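You operate a simulated robot arm through the tools that you are given. There is no shell and no other tool.

You are at the controls of a simulated two-armed robot. One attempt, no reset.

Task
Pick up the test tile from the checking bench top with one hand, pass it to the other hand and put it on the top of the flat yellow sponge.

It is judged by the outcome, as a careful person would: the job done as asked, and still so three seconds after it is handed in. It fails if anything else is knocked over, pushed out of place, dropped, spilled or broken.

Robot
Two 7-joint arms with two-finger parallel grippers on one trunk, on a base that moves. Base frame: it is fixed to the floor where the robot stands at the start and does not move with it; the origin is under the middle of the robot, x ahead of it, y to its left, z up. Lengths are in cm, angles in rad, forces in N, time in s.
The left shoulder is at the start at [5, 17.7, 107.9], the right one opposite. With the tool pointing down near the work surface each hand reaches from about 18 to 70 cm from the robot's upright axis, wherever it stands, measured 20 degrees to its own side. Places, roughly: top of the flat yellow sponge (16x13 cm) [-136, 474, 88]. Payload 3.43 kg a hand.
Tool frame (each hand has its own): the origin (TCP) lies between the finger pads and is the grasp point; the fingertips stand 3.4 cm ahead of it; z points along the fingers, y is the line along which they close. The gripper opens to 12.8 cm. The fingers are 2.4 cm wide and 1.2 cm thick; the gripper's body (4.8 by 13 cm) begins 9.6 cm behind the TCP.
Orientation is that of the tool frame in the base frame, as a unit quaternion [x, y, z, w]. With the fingers straight down and closing along the base's y, the tool's x points along the base's -x, its y along +y and its z along -z.

Tools
- The arms move only by the tool nudge_tool. It takes "left_targets", "right_targets" or both (then of equal length, played together; a hand with none holds still); each is a list of rows, each a list of 3 entries, a list of its own where there are three numbers: the gripper command, from -1 (fully open) to 1 (shut), values between in proportion, then the shift along the tool's x, y, z in units of 25 mm (1.0 is 25 mm), then the turn, a rotation vector about the tool's x, y, z in units of 6 degrees (1.0 is 6 degrees). In form: [[fingers, [dx, dy, dz], [rx, ry, rz]], ...]. A call has 1 to 20 rows; each row shifts and turns the commanded pose from where the row before left it, along the tool's axes as they then stand. A call with a number of a shift or a turn outside -1 to 1 is refused whole. Rows are played at 5 a second. More than 5 cm and 0.15 rad between two rows, or a gripper value outside its range, and nothing of the call is played. A pose out of reach is approached as far as the arm can. The call stops where the force on the tool passes 40 N (or 10 N more than at its start, if that is more) or the arm is blocked; 0.2 s more then pass. Each finger travels about 10.8 cm/s and halts on what it meets, pressing with about 37 N; the grip force reading is that of the motor and also rises with nothing between the fingers. The clock runs only during rows and for 0.2 s after the last one: add rows that do not move to give the fingers time. It gives the time, the measured TCP pose, the force on the tool (base axes), the opening and the grip force at its end, in the units of the frame above (readings bear some noise), with the torque about the TCP (base axes, N m) and any sound that the robot's microphone picked up, and new pictures: "pictures" is both (left out), scene, wrist or none (wrist: the cameras of the hands that moved).
- Cameras (640 x 400 px; columns grow to the right, rows downward): "scene" is now at [15.78, 3.16, 125.86]; the picture's right is [0.35, -0.94, 0.00], its down [-0.38, -0.14, -0.91] and it looks along [0.85, 0.32, -0.41] (base axes); focal length 228 px, centre (320, 200). "left" rides on the left gripper at [7.6, 1.1, -16] in its tool frame; the picture's right is [-0.15, 0.99, 0.00], its down [-0.88, -0.13, -0.46] and it looks along [-0.45, -0.07, 0.89] (tool axes); focal length 234 px, centre (320, 200). "right" rides on the right gripper at [7.6, -1.1, -16] in its tool frame; the picture's right is [0.15, 0.99, 0.00], its down [-0.88, 0.13, -0.46] and it looks along [-0.45, 0.07, 0.89] (tool axes); focal length 234 px, centre (320, 200). There is no depth. A picture from a camera that has moved, and an enlarged one, comes with that camera's place and axes in the base frame and with its lens.
- slide_trunk(by): slides the trunk up (or, below 0, down) by that many cm; the arms and the scene camera ride with it, the base frame stays. It gives what a move gives, with no picture.
- roll_base(legs): drives the robot by 1 to 6 legs, each [ahead, turn to the left] in cm and rad, along the robot's own axes; the way and the turn of a leg run together, so that a leg with both is an arc; at most 150 cm and 3.142 rad a leg. The arms and the cameras ride along, it lands a little off, and it stops where it bumps. It gives what a move gives, and a new picture of the scene camera.
- aim_head(pan, tilt): turns the head with the scene camera to pan (to the left, within 1.396 rad either way) and tilt (down, from -0.506 to 1.204), counted from straight ahead of the robot. It gives what a move gives, and a new picture of the scene camera.
- close_up(camera, box): a new picture of the part [left, top, right, bottom] of that camera's present view, enlarged. It takes no simulated time.
- close_job(): hands the job in; it is judged then, once.

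Nothing tells you exact positions but the pictures and the camera data. Unless the task says otherwise, let go and move clear before handing in.

The tools are called by a JSON object that holds its "fn" and its "kwargs". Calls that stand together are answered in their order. nudge_tool: Moves the arms, as the interface text tells. Its arguments: {"type":"object","properties":{"left_targets":{"type":"array","items":{"type":"array"}},"right_targets":{"type":"array","items":{"type":"array"}},"pictures":{"type":"string","enum":["both","scene","wrist","none"]}},"required":[]} The other tools are called the same way: slide_trunk (by) moves the trunk up or down; roll_base (legs) drives the base; aim_head (pan, tilt) turns the head that bears the scene camera; close_up (camera, box) takes an enlarged picture of a part of a camera's view; close_job () hands the job in.

At the start:

```text
time: 0.0
left_position: [42.27, 40.14, 112.43]
left_tcp_rot: [0.0, 1.0, 0.0, 0.0]
left_ft_force: [-0.1, -0.2, -0.3]
left_wrist_torque: [-0.02, 0.0, -0.01]
left_opening: 12.82
left_grasp_force: 0.1
right_position: [43.52, -6.21, 117.67]
right_tcp_rot: [0.001, 1.0, 0.0, 0.0]
right_ft_force: [-0.4, 0.4, -0.2]
right_wrist_torque: [-0.01, 0.0, -0.01]
right_opening: 12.78
right_grasp_force: 0.1
trunk travel left (down, up): [-25.0, 15.1]
robot x, y, heading: [0.21, 0.19, -0.007]
head pan, tilt (commanded): [0.358, 0.422]
```

scene: 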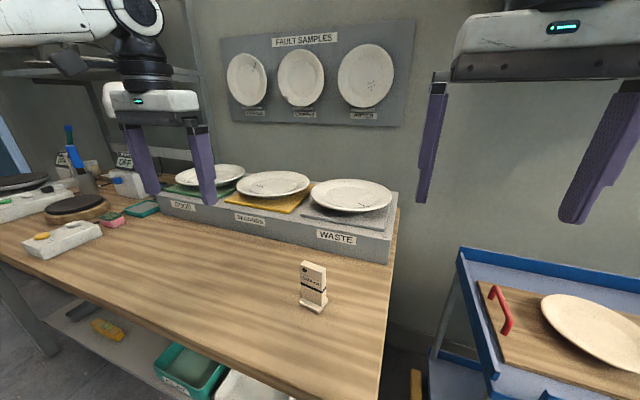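
right: 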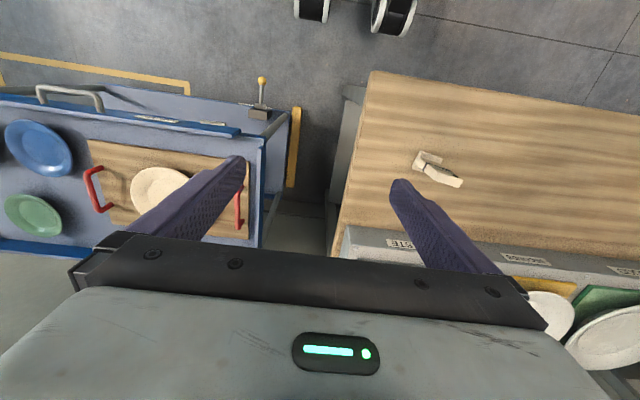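
left: 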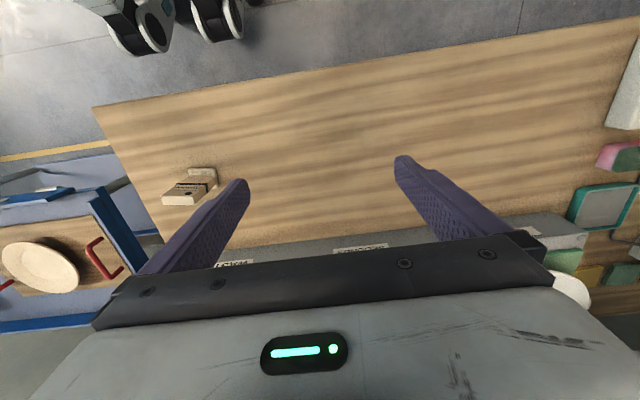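

I see a small upright cream tile standing on the wooden bench ahead, probably the test tile; the sponge is far off behind-left of the robot. I'll take enlarged views first.

{"fn": "close_up", "kwargs": {"camera": "scene", "box": [260, 240, 380, 330]}}

{"fn": "close_up", "kwargs": {"camera": "right", "box": [380, 120, 500, 210]}}

{"fn": "close_up", "kwargs": {"camera": "left", "box": [130, 140, 250, 230]}}

{"fn": "close_up", "kwargs": {"camera": "scene", "box": [0, 120, 240, 300]}}

```text
4.44 times, centred on (320, 285) of scene
camera zoom: at [15.78, 3.16, 125.86], right [0.35, -0.94, 0.0], down [-0.38, -0.14, -0.91], along [0.85, 0.32, -0.41], focal length 1014 px, centre (320, -178)
```

zoom: 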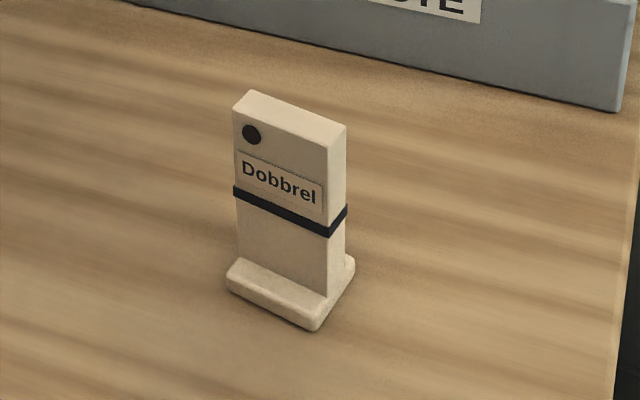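

```text
4.44 times, centred on (440, 165) of right
camera zoom: at [36.12, -7.44, 133.56], right [-0.15, 0.99, 0.0], down [0.88, 0.13, 0.46], along [0.45, 0.07, -0.89], focal length 1041 px, centre (-213, 356)
```

zoom: 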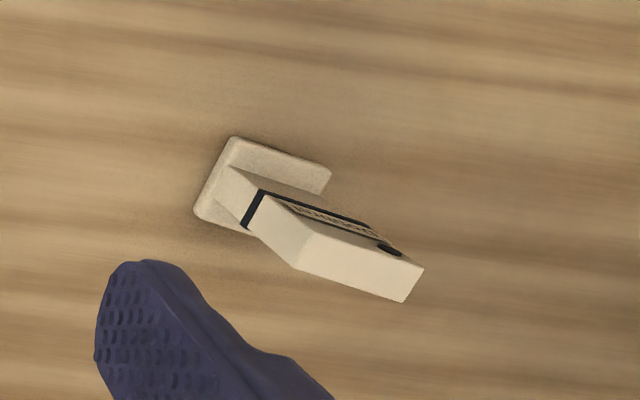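

```text
4.44 times, centred on (190, 185) of left
camera zoom: at [34.8, 41.2, 128.36], right [0.15, 0.99, 0.0], down [0.88, -0.13, 0.46], along [0.45, -0.07, -0.89], focal length 1041 px, centre (898, 267)
```

zoom: 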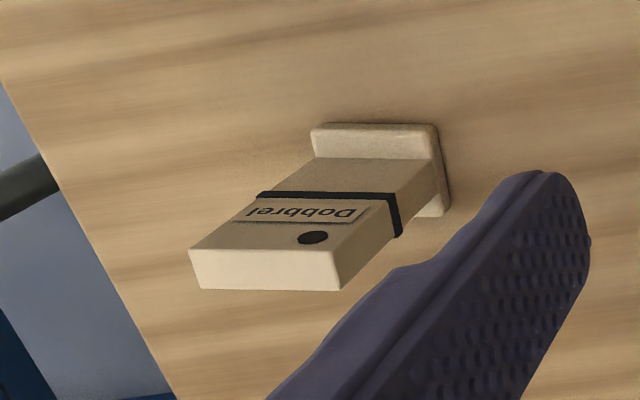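

```text
2.22 times, centred on (120, 210) of scene
camera zoom: at [15.78, 3.16, 125.86], right [0.35, -0.94, 0.0], down [-0.38, -0.14, -0.91], along [0.85, 0.32, -0.41], focal length 507 px, centre (764, 178)
```

zoom: 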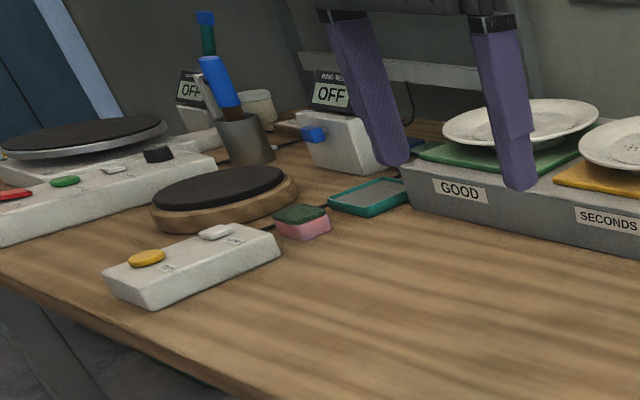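

The tile ("Dobbrel") triangulates to about (47.9, 16.8), standing from bench top z≈86.3 up to ≈96, about 5 cm wide, 1.5 thick, facing the robot with roughly 10° of yaw. Before picking I'll look toward the sponge to see the route.

{"fn": "aim_head", "kwargs": {"pan": 1.39, "tilt": 0.25}}

```text
time: 1.3
left_position: [42.32, 40.08, 112.38]
left_tcp_rot: [0.0, 1.0, 0.0, -0.001]
left_ft_force: [-0.6, 0.4, -1.0]
left_wrist_torque: [0.01, 0.0, -0.01]
left_opening: 12.81
left_grasp_force: 0.1
right_position: [43.58, -6.34, 117.69]
right_tcp_rot: [0.0, 1.0, 0.0, 0.001]
right_ft_force: [-0.3, 0.6, 0.1]
right_wrist_torque: [0.01, -0.03, 0.02]
right_opening: 12.8
right_grasp_force: 0.0
trunk travel left (down, up): [-25.0, 15.1]
robot x, y, heading: [0.04, -0.13, -0.003]
head pan, tilt (commanded): [1.389, 0.25]
camera scene: at [8.82, 9.1, 127.46], right [0.98, -0.18, 0.0], down [-0.04, -0.24, -0.97], along [0.18, 0.95, -0.25], focal length 228 px, centre (320, 200)
```

scene: 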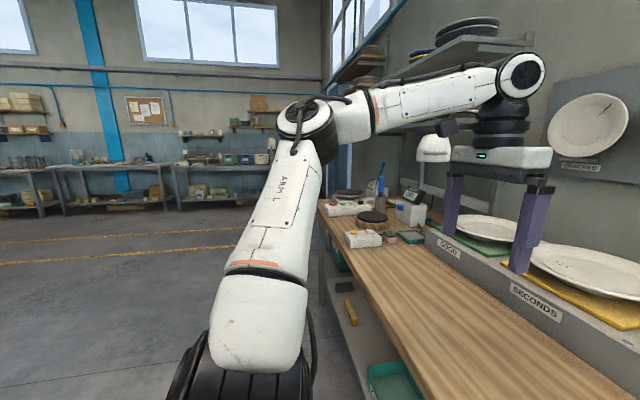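

{"fn": "close_up", "kwargs": {"camera": "scene", "box": [140, 110, 280, 220]}}

{"fn": "close_up", "kwargs": {"camera": "scene", "box": [0, 80, 200, 220]}}

```text
3.64 times, centred on (210, 165) of scene
camera zoom: at [8.82, 9.1, 127.46], right [0.98, -0.18, 0.0], down [-0.04, -0.24, -0.97], along [0.18, 0.95, -0.25], focal length 830 px, centre (720, 327)
```

zoom: 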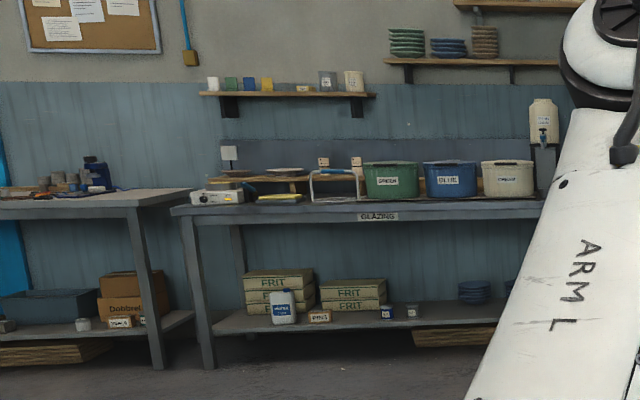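

```text
2.86 times, centred on (100, 150) of scene
camera zoom: at [8.82, 9.1, 127.46], right [0.98, -0.18, 0.0], down [-0.04, -0.24, -0.97], along [0.18, 0.95, -0.25], focal length 652 px, centre (949, 343)
```

zoom: 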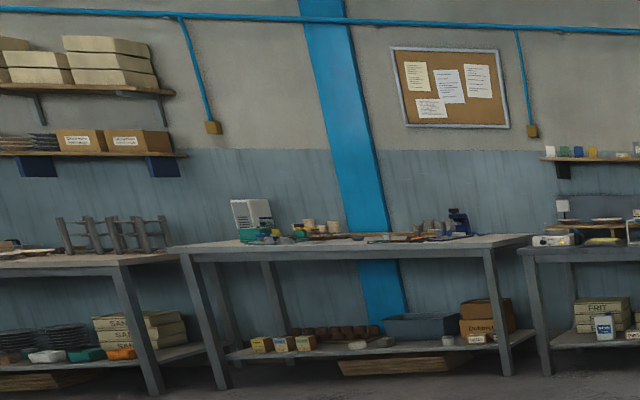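

The sponge lies on the far "GLAZING" bench near its left end, so I'll have to drive there later. Now I back the base about 18 cm so the left arm has room for a forward-tilted grasp of the tile's lower part, leaving the top free for the right hand.

{"fn": "roll_base", "kwargs": {"legs": [[-18, 0]]}}

{"fn": "aim_head", "kwargs": {"pan": 0.25, "tilt": 0.5}}

{"fn": "close_up", "kwargs": {"camera": "scene", "box": [270, 160, 390, 250]}}

```text
time: 2.8
left_position: [24.14, 40.21, 112.4]
left_tcp_rot: [-0.002, 1.0, 0.0, 0.001]
left_ft_force: [-0.6, -0.6, 0.5]
left_wrist_torque: [0.01, -0.02, 0.03]
left_opening: 12.81
left_grasp_force: 0.0
right_position: [25.67, -6.27, 117.64]
right_tcp_rot: [-0.001, 1.0, 0.0, 0.0]
right_ft_force: [-0.8, -0.1, -1.1]
right_wrist_torque: [0.02, -0.04, 0.03]
right_opening: 12.82
right_grasp_force: 0.0
trunk travel left (down, up): [-25.0, 15.1]
robot x, y, heading: [-17.95, -0.04, -0.002]
head pan, tilt (commanded): [1.389, 0.25]
camera scene: at [-9.22, 9.1, 127.47], right [0.98, -0.18, 0.0], down [-0.04, -0.24, -0.97], along [0.17, 0.95, -0.25], focal length 228 px, centre (320, 200)
```

scene: 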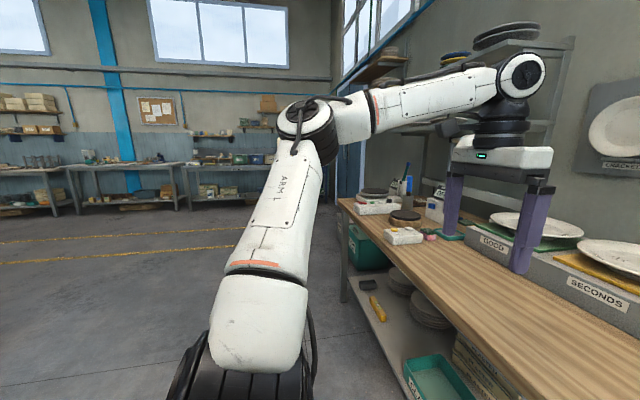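

```text
time: 4.2
left_position: [24.25, 40.08, 112.37]
left_tcp_rot: [-0.001, 1.0, -0.001, 0.001]
left_ft_force: [-0.3, 0.4, 0.3]
left_wrist_torque: [0.0, 0.01, -0.01]
left_opening: 12.81
left_grasp_force: 0.1
right_position: [25.56, -6.29, 117.66]
right_tcp_rot: [-0.001, 1.0, 0.0, 0.0]
right_ft_force: [-0.8, 0.4, -0.4]
right_wrist_torque: [-0.01, -0.05, -0.01]
right_opening: 12.77
right_grasp_force: 0.1
trunk travel left (down, up): [-25.0, 15.1]
robot x, y, heading: [-18.23, -0.21, 0.001]
head pan, tilt (commanded): [0.25, 0.499]
camera scene: at [-2.01, 2.19, 125.15], right [0.25, -0.97, 0.0], down [-0.46, -0.12, -0.88], along [0.85, 0.22, -0.48], focal length 228 px, centre (320, 200)
```

scene: 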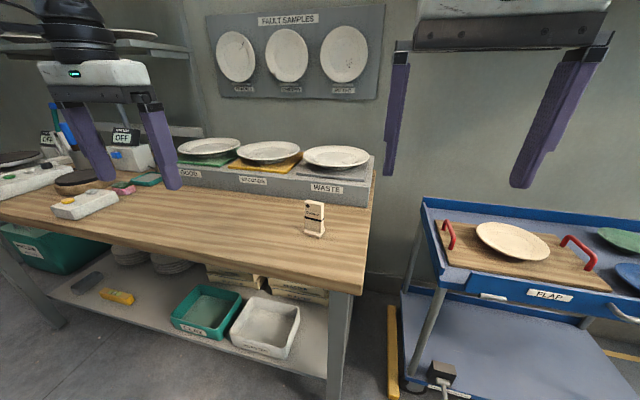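

```text
4.44 times, centred on (330, 205) of scene
camera zoom: at [-2.01, 2.19, 125.15], right [0.25, -0.97, 0.0], down [-0.46, -0.12, -0.88], along [0.85, 0.22, -0.48], focal length 1014 px, centre (276, 178)
```

zoom: 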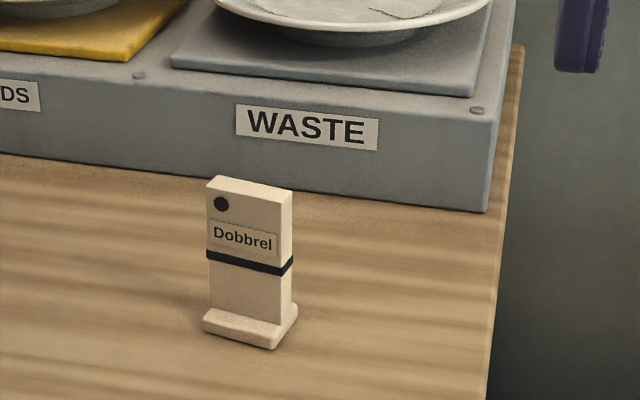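

The tile's estimated place agrees with this new view. I'll bring the left hand over in front of and above the tile, turn it to match the tile's yaw (~10°), and tilt it 60° forward.

{"fn": "nudge_tool", "kwargs": {"left_targets": [[-1, [-0.7, -1, 0], [0, 0, 0]], [-1, [-0.7, -1, 0], [0, 0, 0]], [-1, [-0.7, -1, 0], [0, 0, 0]], [-1, [-0.7, -1, 0], [0, 0, 0]], [-1, [-0.7, -1, 0], [0, 0, 0]], [-1, [-0.7, -1, 0], [0, 0, 0]], [-1, [-0.7, -1, 0], [0, 0, 0]], [-1, [-0.7, -1, 0], [0, 0, 0]], [-1, [0, 0, 0], [0, 0, 0.8]], [-1, [0, 0, 0], [0, 0, 0.8]], [-1, [0, 0, 0], [0, -1, 0]], [-1, [0, 0, 0], [0, -1, 0]], [-1, [0, 0, 0], [0, -1, 0]], [-1, [0, 0, 0], [0, -1, 0]], [-1, [0, 0, 0], [0, -1, 0]], [-1, [0, 0, 0], [0, 0, 0]]], "pictures": "both"}}

```text
time: 7.6
left_position: [33.29, 23.67, 109.81]
left_tcp_rot: [0.078, 0.963, -0.02, 0.259]
left_ft_force: [-0.2, -0.7, -0.3]
left_wrist_torque: [0.02, 0.01, 0.0]
left_opening: 12.8
left_grasp_force: 0.2
left hand out of reach, approached as far as the arm can: row 6, 7, 8
right_position: [25.66, -6.25, 117.44]
right_tcp_rot: [-0.001, 1.0, 0.0, -0.001]
right_ft_force: [-0.6, 0.3, -0.8]
right_wrist_torque: [0.01, -0.01, 0.0]
right_opening: 12.83
right_grasp_force: 0.1
trunk travel left (down, up): [-25.0, 15.1]
robot x, y, heading: [-17.78, 0.08, -0.001]
head pan, tilt (commanded): [0.25, 0.499]
camera scene: at [-2.0, 2.18, 125.15], right [0.25, -0.97, 0.0], down [-0.46, -0.12, -0.88], along [0.85, 0.22, -0.48], focal length 228 px, centre (320, 200)
camera left: at [19.1, 27.15, 119.7], right [0.29, 0.96, 0.07], down [0.5, -0.22, 0.84], along [0.81, -0.2, -0.54], focal length 234 px, centre (320, 200)
```

scene: 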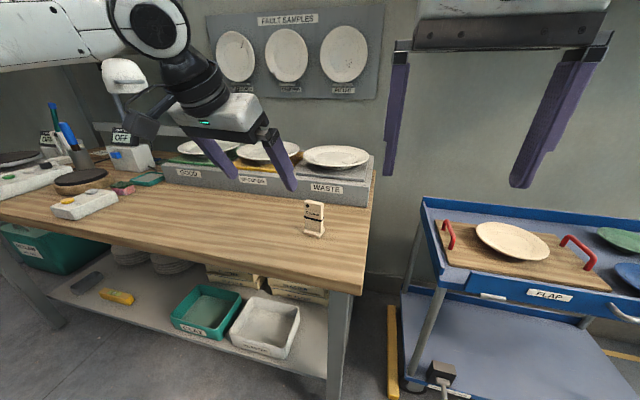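
left: 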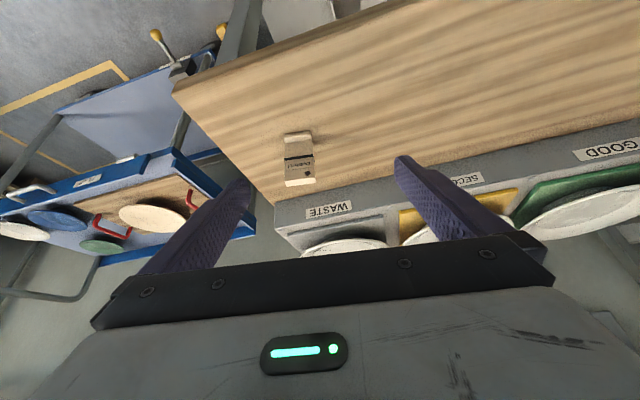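

The arm hit a reach limit partway at that height but the hand is now tilted 30° with the right yaw. I'll finish the tilt and then descend.

{"fn": "nudge_tool", "kwargs": {"left_targets": [[-1, [0, 0, 0.5], [0, -1, 0]], [-1, [0, 0, 0.5], [0, -1, 0]], [-1, [0, 0, 0.5], [0, -1, 0]], [-1, [0, 0, 0.5], [0, -1, 0]], [-1, [0, 0, 0.5], [0, -1, 0]], [-1, [0, 0, 0], [0, 0, 0]]], "pictures": "both"}}

```text
time: 9.0
left_position: [37.18, 22.91, 105.05]
left_tcp_rot: [0.071, 0.863, -0.042, 0.499]
left_ft_force: [0.2, 0.5, -0.5]
left_wrist_torque: [0.02, 0.02, -0.02]
left_opening: 12.79
left_grasp_force: 0.0
right_position: [25.69, -6.26, 117.57]
right_tcp_rot: [-0.001, 1.0, 0.0, 0.0]
right_ft_force: [-0.4, 0.2, 0.8]
right_wrist_torque: [0.0, -0.01, 0.0]
right_opening: 12.79
right_grasp_force: 0.0
trunk travel left (down, up): [-25.0, 15.1]
robot x, y, heading: [-18.02, 0.29, -0.0]
head pan, tilt (commanded): [0.25, 0.499]
camera scene: at [-2.02, 2.18, 125.15], right [0.25, -0.97, 0.0], down [-0.46, -0.12, -0.88], along [0.85, 0.22, -0.48], focal length 228 px, centre (320, 200)
camera left: at [20.1, 26.98, 106.44], right [0.23, 0.96, 0.13], down [0.02, -0.14, 0.99], along [0.97, -0.23, -0.05], focal length 234 px, centre (320, 200)
```

scene: 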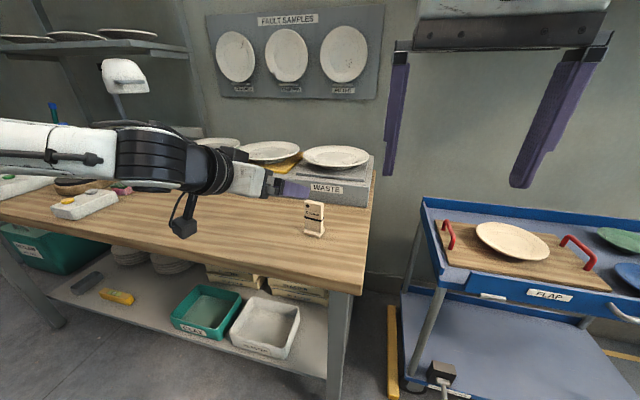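
left: 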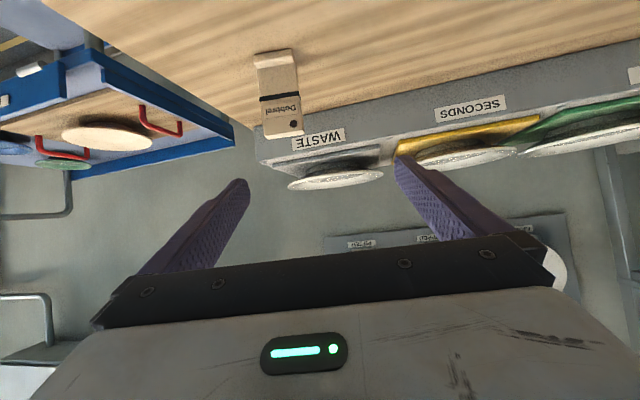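

{"fn": "close_up", "kwargs": {"camera": "left", "box": [220, 35, 340, 155]}}

{"fn": "close_up", "kwargs": {"camera": "scene", "box": [280, 180, 350, 250]}}

```text
3.33 times, centred on (280, 95) of left
camera zoom: at [20.1, 26.98, 106.44], right [0.23, 0.96, 0.13], down [0.02, -0.14, 0.99], along [0.97, -0.23, -0.05], focal length 781 px, centre (453, 550)
```

zoom: 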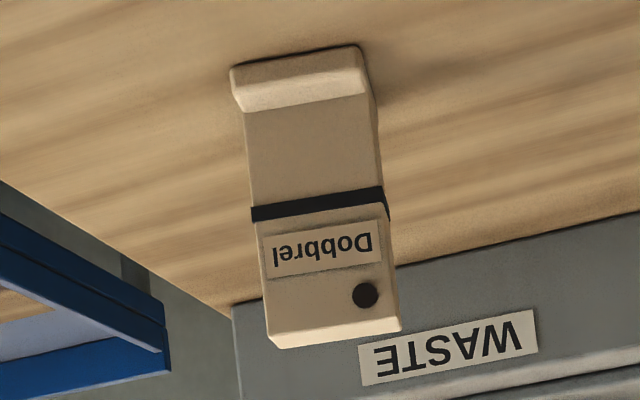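

```text
5.71 times, centred on (315, 215) of scene
camera zoom: at [-2.02, 2.18, 125.15], right [0.25, -0.97, 0.0], down [-0.46, -0.12, -0.88], along [0.85, 0.22, -0.48], focal length 1304 px, centre (349, 114)
```

zoom: 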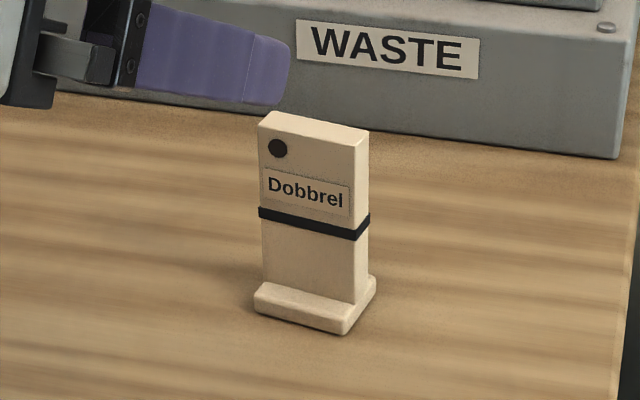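

Both views give tile centre ≈(47.9, 16.9), yaw 10°, bench top z≈86.2. Next I move to a pre-grasp point 12 cm back along the tilted finger axis.

{"fn": "nudge_tool", "kwargs": {"left_targets": [[-1, [0.703, -0.415, 0.535], [0, 0, 0]], [-1, [0.703, -0.415, 0.535], [0, 0, 0]], [-1, [0.703, -0.415, 0.535], [0, 0, 0]], [-1, [0.703, -0.415, 0.535], [0, 0, 0]], [-1, [0, 0, 0], [0, 0, 0]], [-1, [0, 0, 0], [0, 0, 0]]], "pictures": "both"}}

```text
time: 10.4
left_position: [37.69, 18.69, 96.44]
left_tcp_rot: [0.072, 0.863, -0.041, 0.498]
left_ft_force: [0.2, -0.6, 1.3]
left_wrist_torque: [0.01, 0.03, -0.02]
left_opening: 12.83
left_grasp_force: 0.1
right_position: [25.68, -6.24, 117.53]
right_tcp_rot: [0.0, 1.0, -0.001, 0.0]
right_ft_force: [-0.1, 0.3, 0.2]
right_wrist_torque: [-0.02, -0.01, -0.03]
right_opening: 12.81
right_grasp_force: 0.1
trunk travel left (down, up): [-25.0, 15.1]
robot x, y, heading: [-17.69, 0.05, 0.007]
head pan, tilt (commanded): [0.25, 0.499]
camera scene: at [-2.01, 2.18, 125.15], right [0.25, -0.97, 0.0], down [-0.46, -0.12, -0.88], along [0.85, 0.22, -0.48], focal length 228 px, centre (320, 200)
camera left: at [20.54, 22.63, 97.84], right [0.23, 0.96, 0.13], down [0.02, -0.14, 0.99], along [0.97, -0.23, -0.05], focal length 234 px, centre (320, 200)
```

scene: 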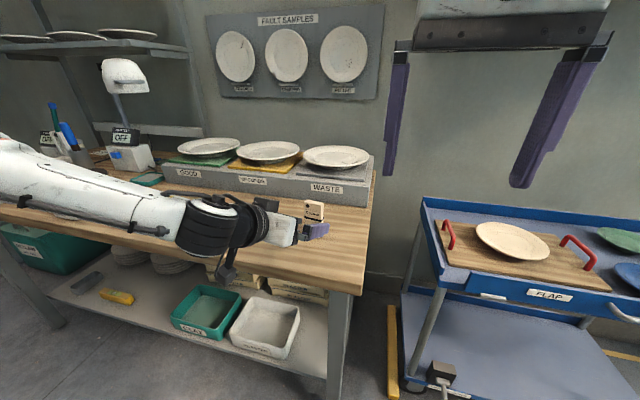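
left: 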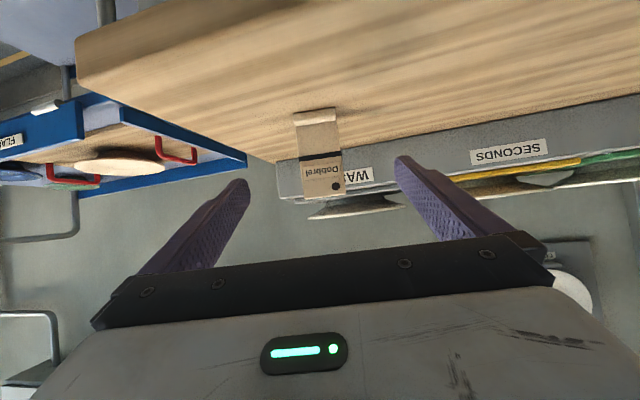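

Pre-grasp pose is on the mark and the tile lies centred between the fingers. I advance 10 cm along the finger axis and look.

{"fn": "nudge_tool", "kwargs": {"left_targets": [[-1, [0.01, -0.01, 0.8], [0, 0, 0]], [-1, [0.01, -0.01, 0.8], [0, 0, 0]], [-1, [0.01, -0.01, 0.8], [0, 0, 0]], [-1, [0.01, 0, 0.8], [0, 0, 0]], [-1, [0.01, 0, 0.8], [0, 0, 0]], [-1, [0, 0, 0], [0, 0, 0]]], "pictures": "both"}}

{"fn": "close_up", "kwargs": {"camera": "scene", "box": [260, 180, 360, 250]}}

{"fn": "close_up", "kwargs": {"camera": "left", "box": [180, 60, 460, 260]}}

```text
time: 11.8
left_position: [46.29, 17.29, 91.31]
left_tcp_rot: [0.072, 0.863, -0.041, 0.498]
left_ft_force: [-0.6, 0.4, 0.0]
left_wrist_torque: [0.03, -0.02, 0.0]
left_opening: 12.77
left_grasp_force: 0.0
right_position: [25.62, -6.3, 117.68]
right_tcp_rot: [0.0, 1.0, 0.0, 0.0]
right_ft_force: [-0.1, 0.0, -0.4]
right_wrist_torque: [0.05, 0.02, -0.02]
right_opening: 12.8
right_grasp_force: 0.1
trunk travel left (down, up): [-25.0, 15.1]
robot x, y, heading: [-18.04, -0.32, -0.002]
head pan, tilt (commanded): [0.25, 0.499]
camera scene: at [-2.02, 2.18, 125.15], right [0.25, -0.97, 0.0], down [-0.46, -0.12, -0.88], along [0.85, 0.22, -0.48], focal length 228 px, centre (320, 200)
camera left: at [29.23, 21.33, 92.66], right [0.23, 0.96, 0.13], down [0.02, -0.14, 0.99], along [0.97, -0.23, -0.05], focal length 234 px, centre (320, 200)
```

scene: 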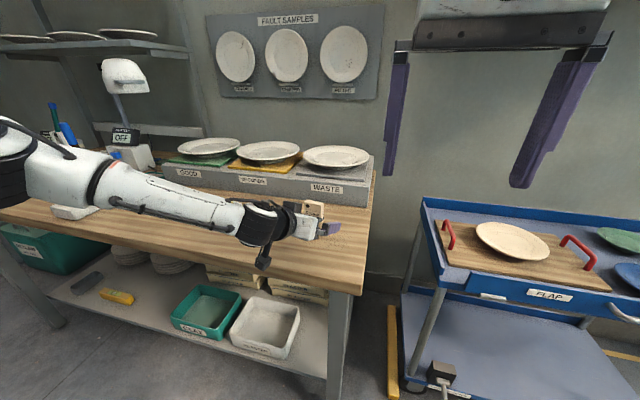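
left: 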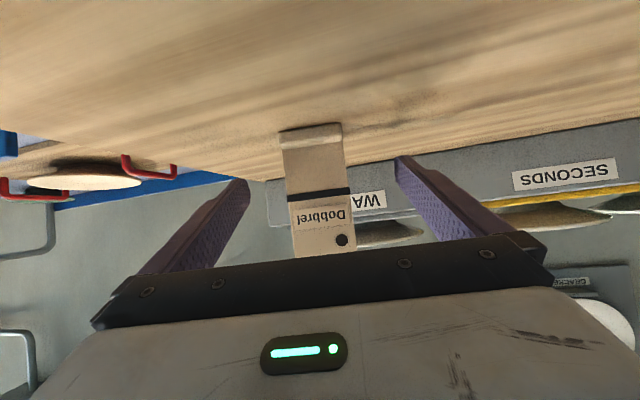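

```text
5.71 times, centred on (310, 215) of scene
camera zoom: at [-2.02, 2.18, 125.15], right [0.25, -0.97, 0.0], down [-0.46, -0.12, -0.88], along [0.85, 0.22, -0.48], focal length 1304 px, centre (377, 114)
```

zoom: 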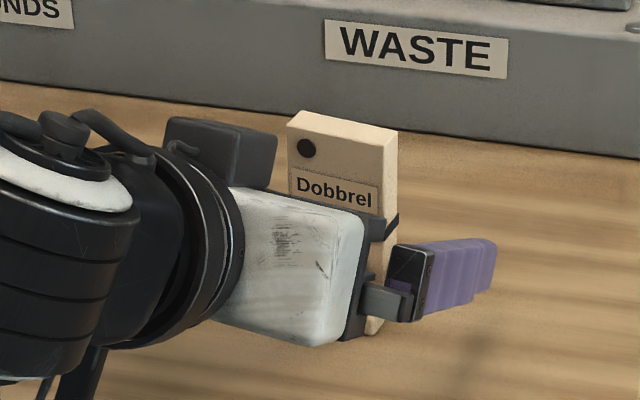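

```text
2.00 times, centred on (320, 160) of left
camera zoom: at [29.23, 21.33, 92.66], right [0.23, 0.96, 0.13], down [0.02, -0.14, 0.99], along [0.97, -0.23, -0.05], focal length 468 px, centre (320, 280)
```

zoom: 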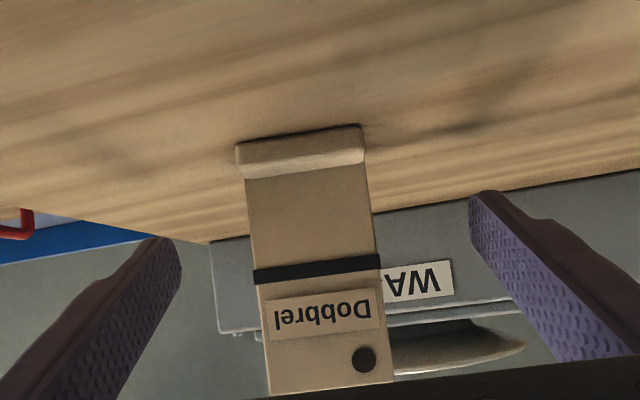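

The fingers straddle the tile cleanly. I advance the last ~1.9 cm and close the left fingers on the tile's edges.

{"fn": "nudge_tool", "kwargs": {"left_targets": [[-1, [0.02, -0.05, 0.37], [0, 0, 0]], [-1, [0.02, 0, 0.37], [0, 0, 0]], [-1, [0, 0, 0], [0, 0, 0]], [0, [0, 0, 0], [0, 0, 0]], [0.2, [0, 0, 0], [0, 0, 0]], [0.3, [0, 0, 0], [0, 0, 0]], [0.4, [0, 0, 0], [0, 0, 0]], [0.6, [0, 0, 0], [0, 0, 0]], [1, [0, 0, 0], [0, 0, 0]], [1, [0, 0, 0], [0, 0, 0]], [1, [0, 0, 0], [0, 0, 0]]], "pictures": "both"}}

{"fn": "close_up", "kwargs": {"camera": "scene", "box": [260, 180, 360, 250]}}

{"fn": "close_up", "kwargs": {"camera": "left", "box": [180, 60, 460, 260]}}

```text
time: 14.2
left_position: [47.65, 16.92, 90.07]
left_tcp_rot: [0.072, 0.863, -0.042, 0.498]
left_ft_force: [-0.6, -0.8, 0.0]
left_wrist_torque: [-0.01, -0.03, -0.01]
left_opening: 4.95
left_grasp_force: 36.8
right_position: [25.61, -6.29, 117.55]
right_tcp_rot: [-0.001, 1.0, 0.0, 0.0]
right_ft_force: [1.2, -0.1, -0.2]
right_wrist_torque: [0.0, 0.03, -0.02]
right_opening: 12.81
right_grasp_force: 0.1
trunk travel left (down, up): [-25.0, 15.1]
robot x, y, heading: [-17.91, 0.13, 0.006]
head pan, tilt (commanded): [0.25, 0.499]
camera scene: at [-2.01, 2.18, 125.15], right [0.25, -0.97, 0.0], down [-0.46, -0.12, -0.88], along [0.85, 0.22, -0.48], focal length 228 px, centre (320, 200)
camera left: at [30.61, 20.96, 91.61], right [0.23, 0.96, 0.13], down [0.02, -0.14, 0.99], along [0.97, -0.23, -0.05], focal length 234 px, centre (320, 200)
```

scene: 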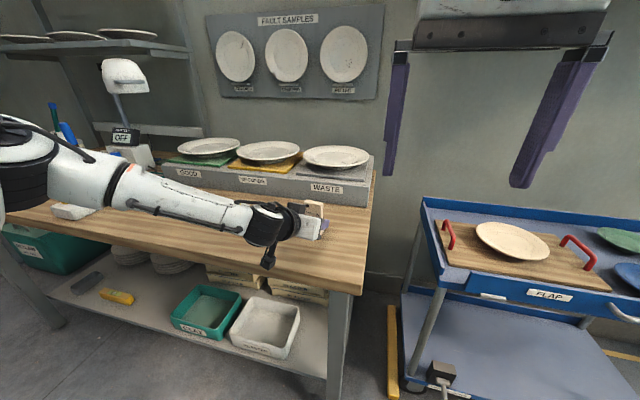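
left: 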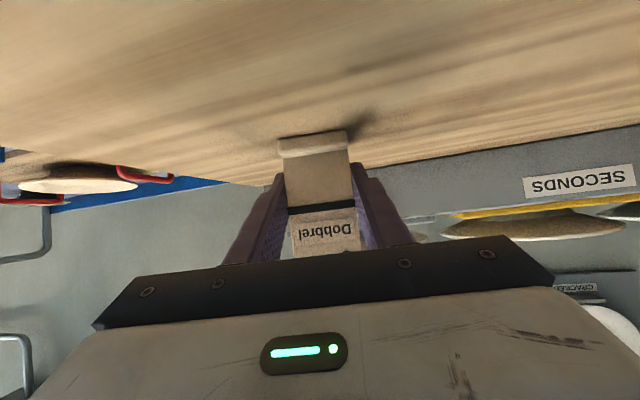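

```text
5.71 times, centred on (310, 215) of scene
camera zoom: at [-2.01, 2.18, 125.15], right [0.25, -0.97, 0.0], down [-0.46, -0.12, -0.88], along [0.85, 0.22, -0.48], focal length 1304 px, centre (377, 114)
```

zoom: 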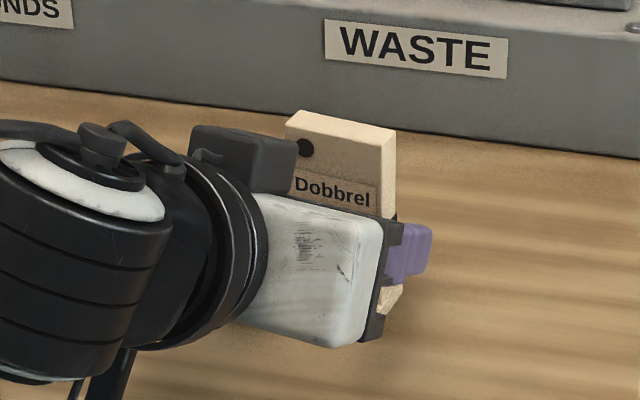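

```text
2.00 times, centred on (320, 160) of left
camera zoom: at [30.61, 20.96, 91.61], right [0.23, 0.96, 0.13], down [0.02, -0.14, 0.99], along [0.97, -0.23, -0.05], focal length 468 px, centre (320, 280)
```

zoom: 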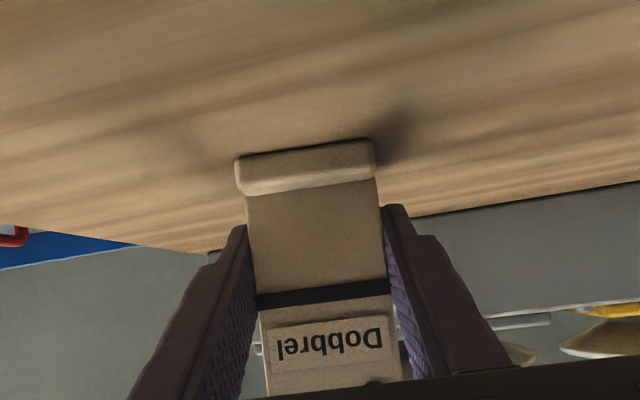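

The left hand holds the tile firmly (opening 4.95 cm, ~37 N). I lift straight up by raising the trunk 10 cm.

{"fn": "slide_trunk", "kwargs": {"by": 3}}

{"fn": "close_up", "kwargs": {"camera": "scene", "box": [240, 160, 380, 260]}}

```text
time: 14.9
left_position: [47.64, 17.01, 93.23]
left_tcp_rot: [0.071, 0.864, -0.04, 0.498]
left_ft_force: [0.2, 0.1, -0.9]
left_wrist_torque: [-0.05, 0.03, 0.02]
left_opening: 4.96
left_grasp_force: 37.5
right_position: [25.64, -6.21, 120.58]
right_tcp_rot: [-0.001, 1.0, 0.0, 0.0]
right_ft_force: [0.0, 0.2, -0.4]
right_wrist_torque: [0.0, 0.0, -0.01]
right_opening: 12.8
right_grasp_force: 0.1
trunk travel left (down, up): [-28.0, 12.1]
robot x, y, heading: [-17.97, -0.15, 0.002]
head pan, tilt (commanded): [0.25, 0.499]
```

```text
4.00 times, centred on (310, 210) of scene
camera zoom: at [-1.97, 2.19, 128.15], right [0.25, -0.97, 0.0], down [-0.46, -0.12, -0.88], along [0.85, 0.22, -0.48], focal length 913 px, centre (360, 160)
```

zoom: 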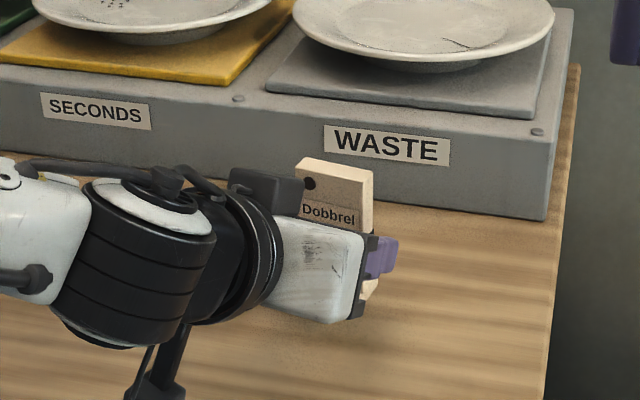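

The tile came up with the hand. I raise the rest of the way.

{"fn": "slide_trunk", "kwargs": {"by": 9}}

{"fn": "close_up", "kwargs": {"camera": "left", "box": [180, 60, 460, 260]}}

{"fn": "close_up", "kwargs": {"camera": "scene", "box": [0, 0, 640, 400]}}

```text
time: 16.2
left_position: [47.65, 17.03, 102.05]
left_tcp_rot: [0.072, 0.863, -0.042, 0.498]
left_ft_force: [1.6, 0.0, -1.0]
left_wrist_torque: [-0.02, 0.0, -0.01]
left_opening: 4.97
left_grasp_force: 37.2
right_position: [25.58, -6.18, 129.59]
right_tcp_rot: [0.0, 1.0, -0.001, 0.001]
right_ft_force: [0.5, -0.3, -0.1]
right_wrist_torque: [0.02, -0.01, -0.01]
right_opening: 12.83
right_grasp_force: 0.1
trunk travel left (down, up): [-37.0, 3.1]
robot x, y, heading: [-18.04, -0.05, -0.003]
head pan, tilt (commanded): [0.25, 0.499]
```

```text
2.00 times, centred on (320, 160) of left
camera zoom: at [30.63, 20.98, 103.58], right [0.23, 0.96, 0.13], down [0.02, -0.14, 0.99], along [0.97, -0.23, -0.05], focal length 468 px, centre (320, 280)
```

zoom: 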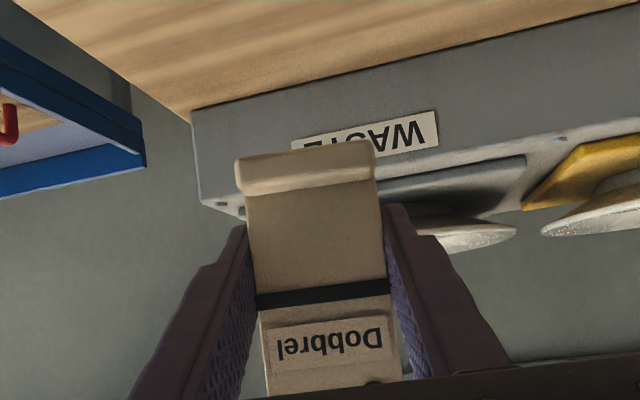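

```text
1.00 times, centred on (320, 200) of scene (not enlarged: the box is as wide or as high as the picture)
camera zoom: at [-1.98, 2.19, 137.14], right [0.25, -0.97, 0.0], down [-0.46, -0.12, -0.88], along [0.85, 0.22, -0.48], focal length 228 px, centre (320, 200)
```

zoom: 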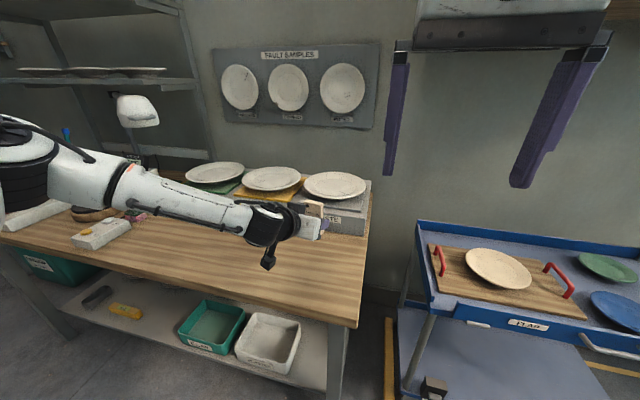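

The tile is held steady, bottom at about z 98. Now I bring it back toward the middle (about x 33, y 0) for the hand-over and square its yaw.

{"fn": "nudge_tool", "kwargs": {"left_targets": [[1, [0.234, -0.767, -0.404], [0, 0, 0]], [1, [0.234, -0.767, -0.404], [0, 0, 0]], [1, [0.234, -0.767, -0.404], [0, 0, 0]], [1, [0.234, -0.767, -0.404], [0, 0, 0]], [1, [0.234, -0.767, -0.404], [0, 0, 0]], [1, [0.234, -0.767, -0.404], [0, 0, 0]], [1, [0.234, -0.767, -0.404], [0, 0, 0]], [1, [0.234, -0.767, -0.404], [0, 0, 0]], [1, [0.234, -0.767, -0.404], [0, 0, 0]], [1, [0.234, -0.767, -0.404], [0, 0, 0]], [1, [0, 0, 0], [0, 0, 0]]], "pictures": "both"}}

```text
time: 18.6
left_position: [31.49, 8.49, 106.4]
left_tcp_rot: [0.072, 0.863, -0.043, 0.499]
left_ft_force: [0.6, 0.2, -1.0]
left_wrist_torque: [0.03, -0.01, 0.01]
left_opening: 4.96
left_grasp_force: 37.0
left hand out of reach, approached as far as the arm can: row 2, 3, 4, 5, 6, 7, 8, 9, 10
right_position: [25.59, -6.15, 129.53]
right_tcp_rot: [-0.001, 1.0, 0.0, 0.0]
right_ft_force: [0.6, -1.2, 0.2]
right_wrist_torque: [0.01, -0.01, 0.0]
right_opening: 12.81
right_grasp_force: 0.1
trunk travel left (down, up): [-37.0, 3.1]
robot x, y, heading: [-17.81, -0.48, 0.001]
head pan, tilt (commanded): [0.25, 0.499]
camera scene: at [-1.99, 2.19, 137.15], right [0.25, -0.97, 0.0], down [-0.46, -0.12, -0.88], along [0.85, 0.22, -0.48], focal length 228 px, centre (320, 200)
camera left: at [14.44, 12.55, 107.85], right [0.24, 0.96, 0.12], down [0.02, -0.13, 0.99], along [0.97, -0.23, -0.06], focal length 234 px, centre (320, 200)
```

scene: 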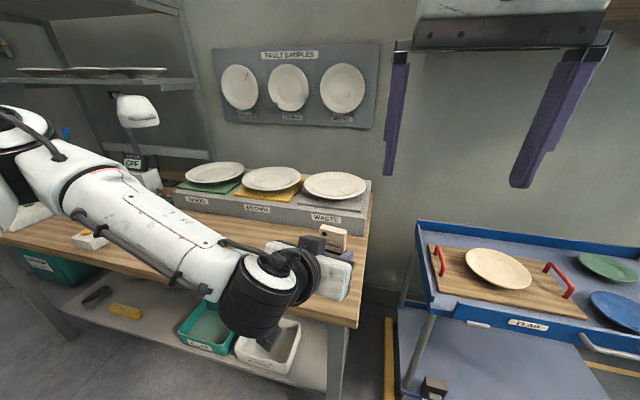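
left: 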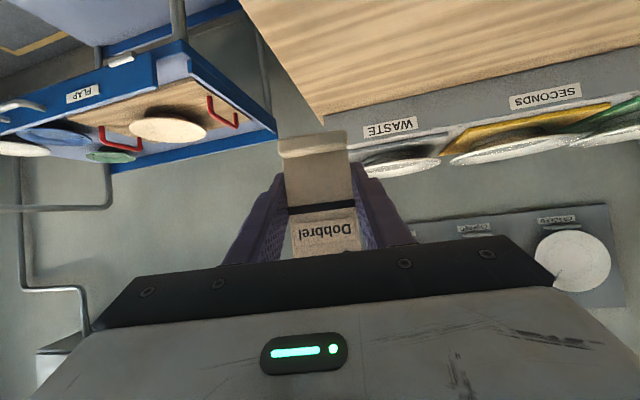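

The left arm can't go all the way to the middle at this tilt; it stopped near (31.5, 8.5, 106.4) with the tile still firm. I'll probe a slightly lower and further-right position with a little more yaw.

{"fn": "nudge_tool", "kwargs": {"left_targets": [[1, [0.69, 0, 0.4], [0, 0, 0]], [1, [0.69, 0, 0.4], [0, 0, 0]], [1, [0, 0, 0], [0.72, 0, 0.42]], [1, [0, 0, 0], [0.72, 0, 0.42]], [1, [0, 0, 0], [0, 0, 0]]], "pictures": "none"}}

```text
time: 19.8
left_position: [31.5, 10.06, 103.2]
left_tcp_rot: [0.147, 0.853, -0.084, 0.493]
left_ft_force: [-0.1, -0.6, -0.5]
left_wrist_torque: [-0.01, 0.0, -0.01]
left_opening: 0.0
left_grasp_force: 33.3
left hand out of reach, approached as far as the arm can: row 1, 2
right_position: [25.55, -6.31, 129.64]
right_tcp_rot: [0.0, 1.0, 0.0, 0.0]
right_ft_force: [0.6, 0.3, 0.7]
right_wrist_torque: [0.02, 0.0, -0.01]
right_opening: 12.79
right_grasp_force: 0.0
trunk travel left (down, up): [-37.0, 3.1]
robot x, y, heading: [-17.72, -0.05, 0.001]
head pan, tilt (commanded): [0.25, 0.499]
```

The left opening now reads 0, so the tile may have slipped out. I must look at once.

{"fn": "close_up", "kwargs": {"camera": "scene", "box": [0, 0, 640, 400]}}

{"fn": "close_up", "kwargs": {"camera": "left", "box": [0, 0, 640, 400]}}

{"fn": "close_up", "kwargs": {"camera": "right", "box": [0, 0, 640, 400]}}

```text
1.00 times, centred on (320, 200) of scene (not enlarged: the box is as wide or as high as the picture)
camera zoom: at [-2.0, 2.16, 137.15], right [0.25, -0.97, 0.0], down [-0.46, -0.12, -0.88], along [0.85, 0.22, -0.48], focal length 228 px, centre (320, 200)
```

zoom: 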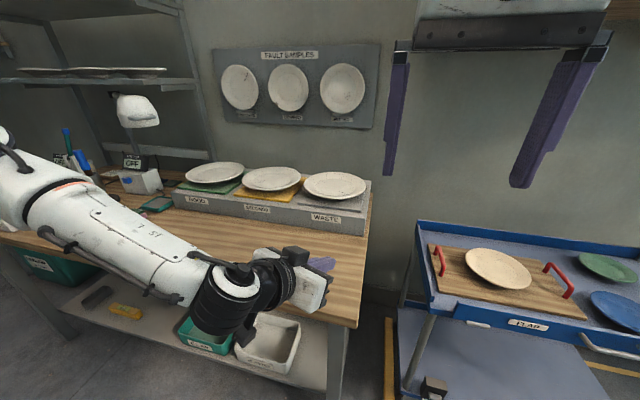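

```text
1.00 times, centred on (320, 200) of left (not enlarged: the box is as wide or as high as the picture)
camera zoom: at [15.43, 16.97, 104.7], right [0.4, 0.91, 0.13], down [0.0, -0.14, 0.99], along [0.92, -0.4, -0.05], focal length 234 px, centre (320, 200)
```

zoom: 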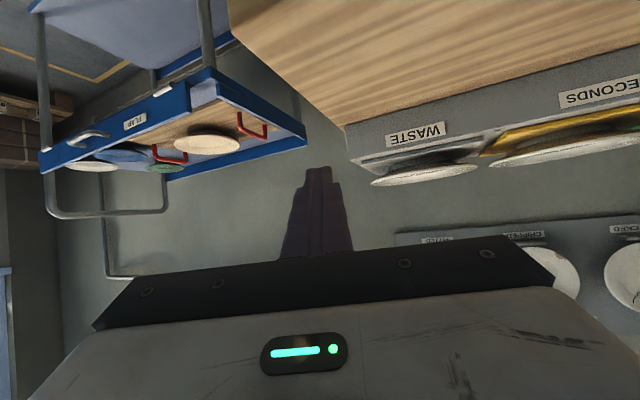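

```text
1.00 times, centred on (320, 200) of right (not enlarged: the box is as wide or as high as the picture)
camera zoom: at [18.19, -7.4, 145.55], right [-0.15, 0.99, 0.0], down [0.88, 0.13, 0.46], along [0.45, 0.07, -0.89], focal length 234 px, centre (320, 200)
```

zoom: 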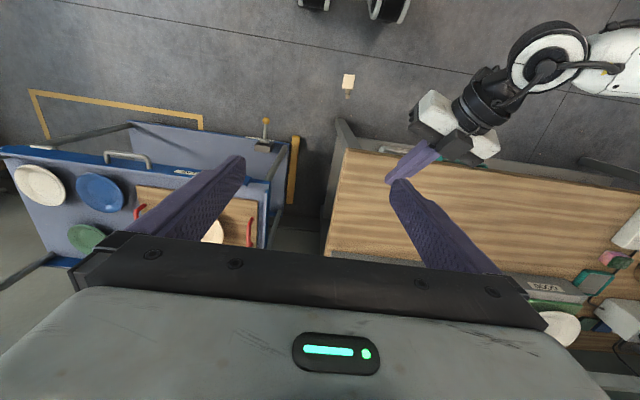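

{"fn": "close_up", "kwargs": {"camera": "right", "box": [310, 60, 390, 110]}}

{"fn": "aim_head", "kwargs": {"pan": 0.0, "tilt": 1.1}}

```text
8.00 times, centred on (350, 85) of right
camera zoom: at [18.19, -7.4, 145.55], right [-0.15, 0.99, 0.0], down [0.88, 0.13, 0.46], along [0.45, 0.07, -0.89], focal length 1873 px, centre (80, 1120)
```

zoom: 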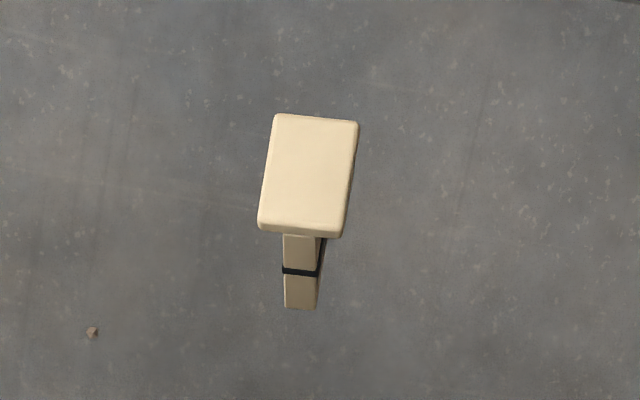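

```text
time: 20.8
left_position: [31.53, 10.09, 103.29]
left_tcp_rot: [0.145, 0.854, -0.083, 0.493]
left_ft_force: [-0.6, 0.9, 0.4]
left_wrist_torque: [0.04, -0.03, -0.01]
left_opening: 0.0
left_grasp_force: 33.3
right_position: [25.6, -6.22, 129.65]
right_tcp_rot: [-0.001, 1.0, -0.001, 0.0]
right_ft_force: [0.0, 0.5, -0.3]
right_wrist_torque: [-0.02, 0.01, -0.01]
right_opening: 12.79
right_grasp_force: 0.2
trunk travel left (down, up): [-37.0, 3.1]
robot x, y, heading: [-17.83, -0.15, 0.001]
head pan, tilt (commanded): [0.0, 1.1]
camera scene: at [-4.51, -0.07, 132.39], right [0.0, -1.0, 0.0], down [-0.89, 0.0, -0.45], along [0.45, 0.0, -0.89], focal length 228 px, centre (320, 200)
```

scene: 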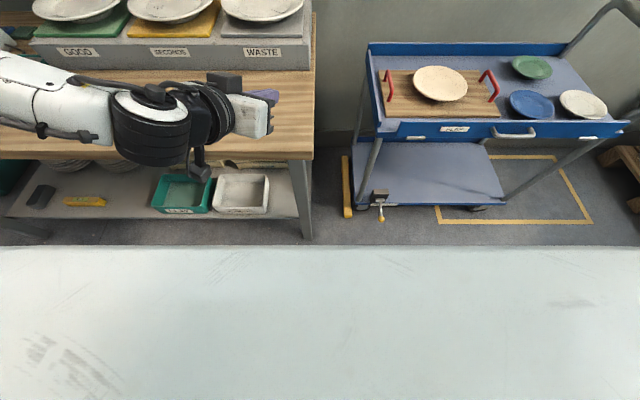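

{"fn": "close_up", "kwargs": {"camera": "right", "box": [0, 0, 640, 400]}}

{"fn": "close_up", "kwargs": {"camera": "left", "box": [0, 0, 640, 400]}}

```text
1.00 times, centred on (320, 200) of right (not enlarged: the box is as wide or as high as the picture)
camera zoom: at [18.18, -7.38, 145.55], right [-0.15, 0.99, 0.0], down [0.88, 0.13, 0.46], along [0.45, 0.07, -0.89], focal length 234 px, centre (320, 200)
```

zoom: 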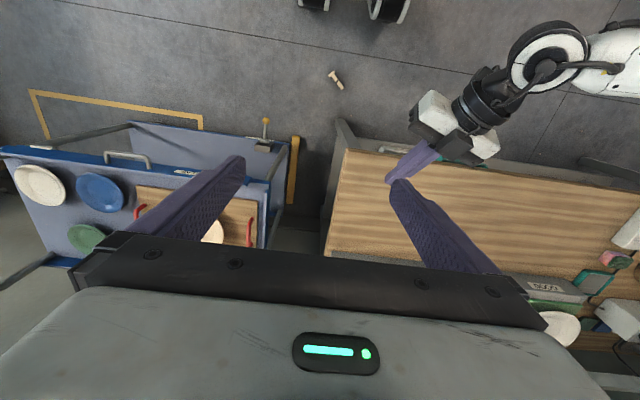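

```text
1.00 times, centred on (320, 200) of left (not enlarged: the box is as wide or as high as the picture)
camera zoom: at [15.41, 16.96, 104.69], right [0.4, 0.91, 0.13], down [0.0, -0.14, 0.99], along [0.92, -0.39, -0.05], focal length 234 px, centre (320, 200)
```

zoom: 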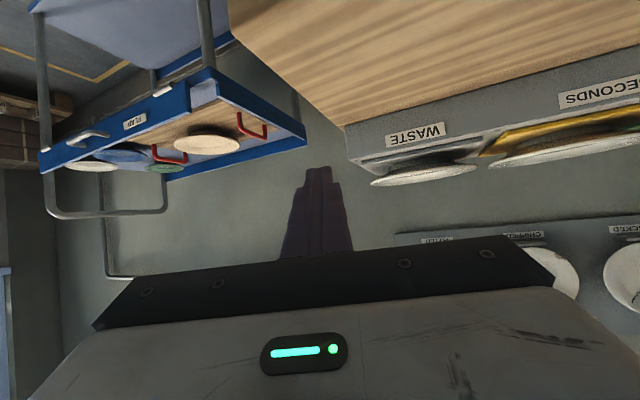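

{"fn": "close_up", "kwargs": {"camera": "right", "box": [305, 55, 369, 105]}}

```text
8.00 times, centred on (337, 80) of right
camera zoom: at [18.18, -7.38, 145.55], right [-0.15, 0.99, 0.0], down [0.88, 0.13, 0.46], along [0.45, 0.07, -0.89], focal length 1873 px, centre (184, 1160)
```

zoom: 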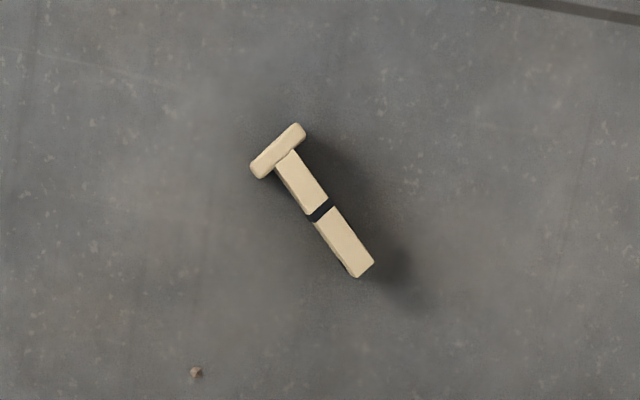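

The tile slipped while the arm was pushing at its reach limit and now lies, apparently whole, on the floor near (17, 2), resting on its narrow edge. I'll see whether it can be recovered; first a closer look at the tile and at the robot's own base.

{"fn": "close_up", "kwargs": {"camera": "right", "box": [270, 0, 430, 100]}}

{"fn": "close_up", "kwargs": {"camera": "right", "box": [320, 65, 354, 93]}}

```text
4.00 times, centred on (350, 50) of right
camera zoom: at [18.18, -7.38, 145.55], right [-0.15, 0.99, 0.0], down [0.88, 0.13, 0.46], along [0.45, 0.07, -0.89], focal length 937 px, centre (200, 800)
```

zoom: 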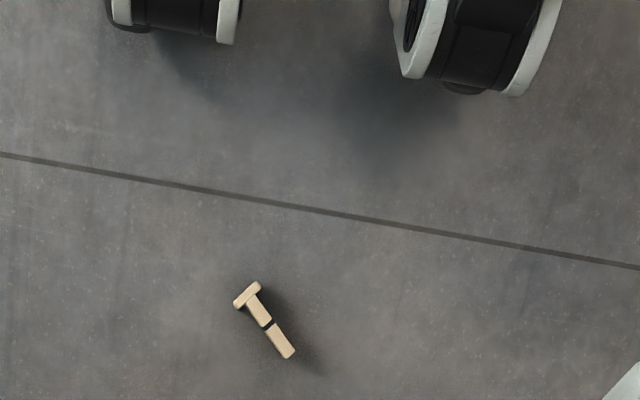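

```text
14.29 times, centred on (337, 79) of right
camera zoom: at [18.18, -7.38, 145.55], right [-0.15, 0.99, 0.0], down [0.88, 0.13, 0.46], along [0.45, 0.07, -0.89], focal length 3345 px, centre (77, 1929)
```

zoom: 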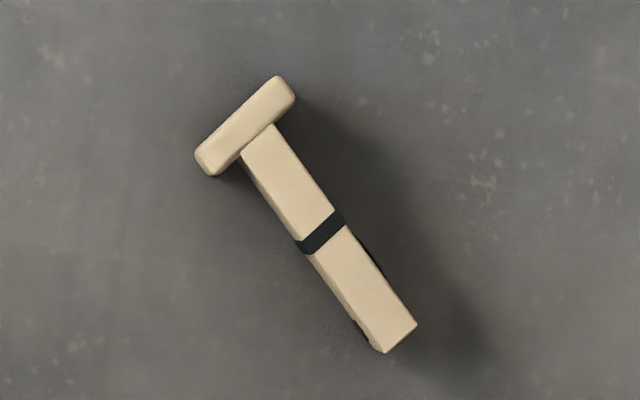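

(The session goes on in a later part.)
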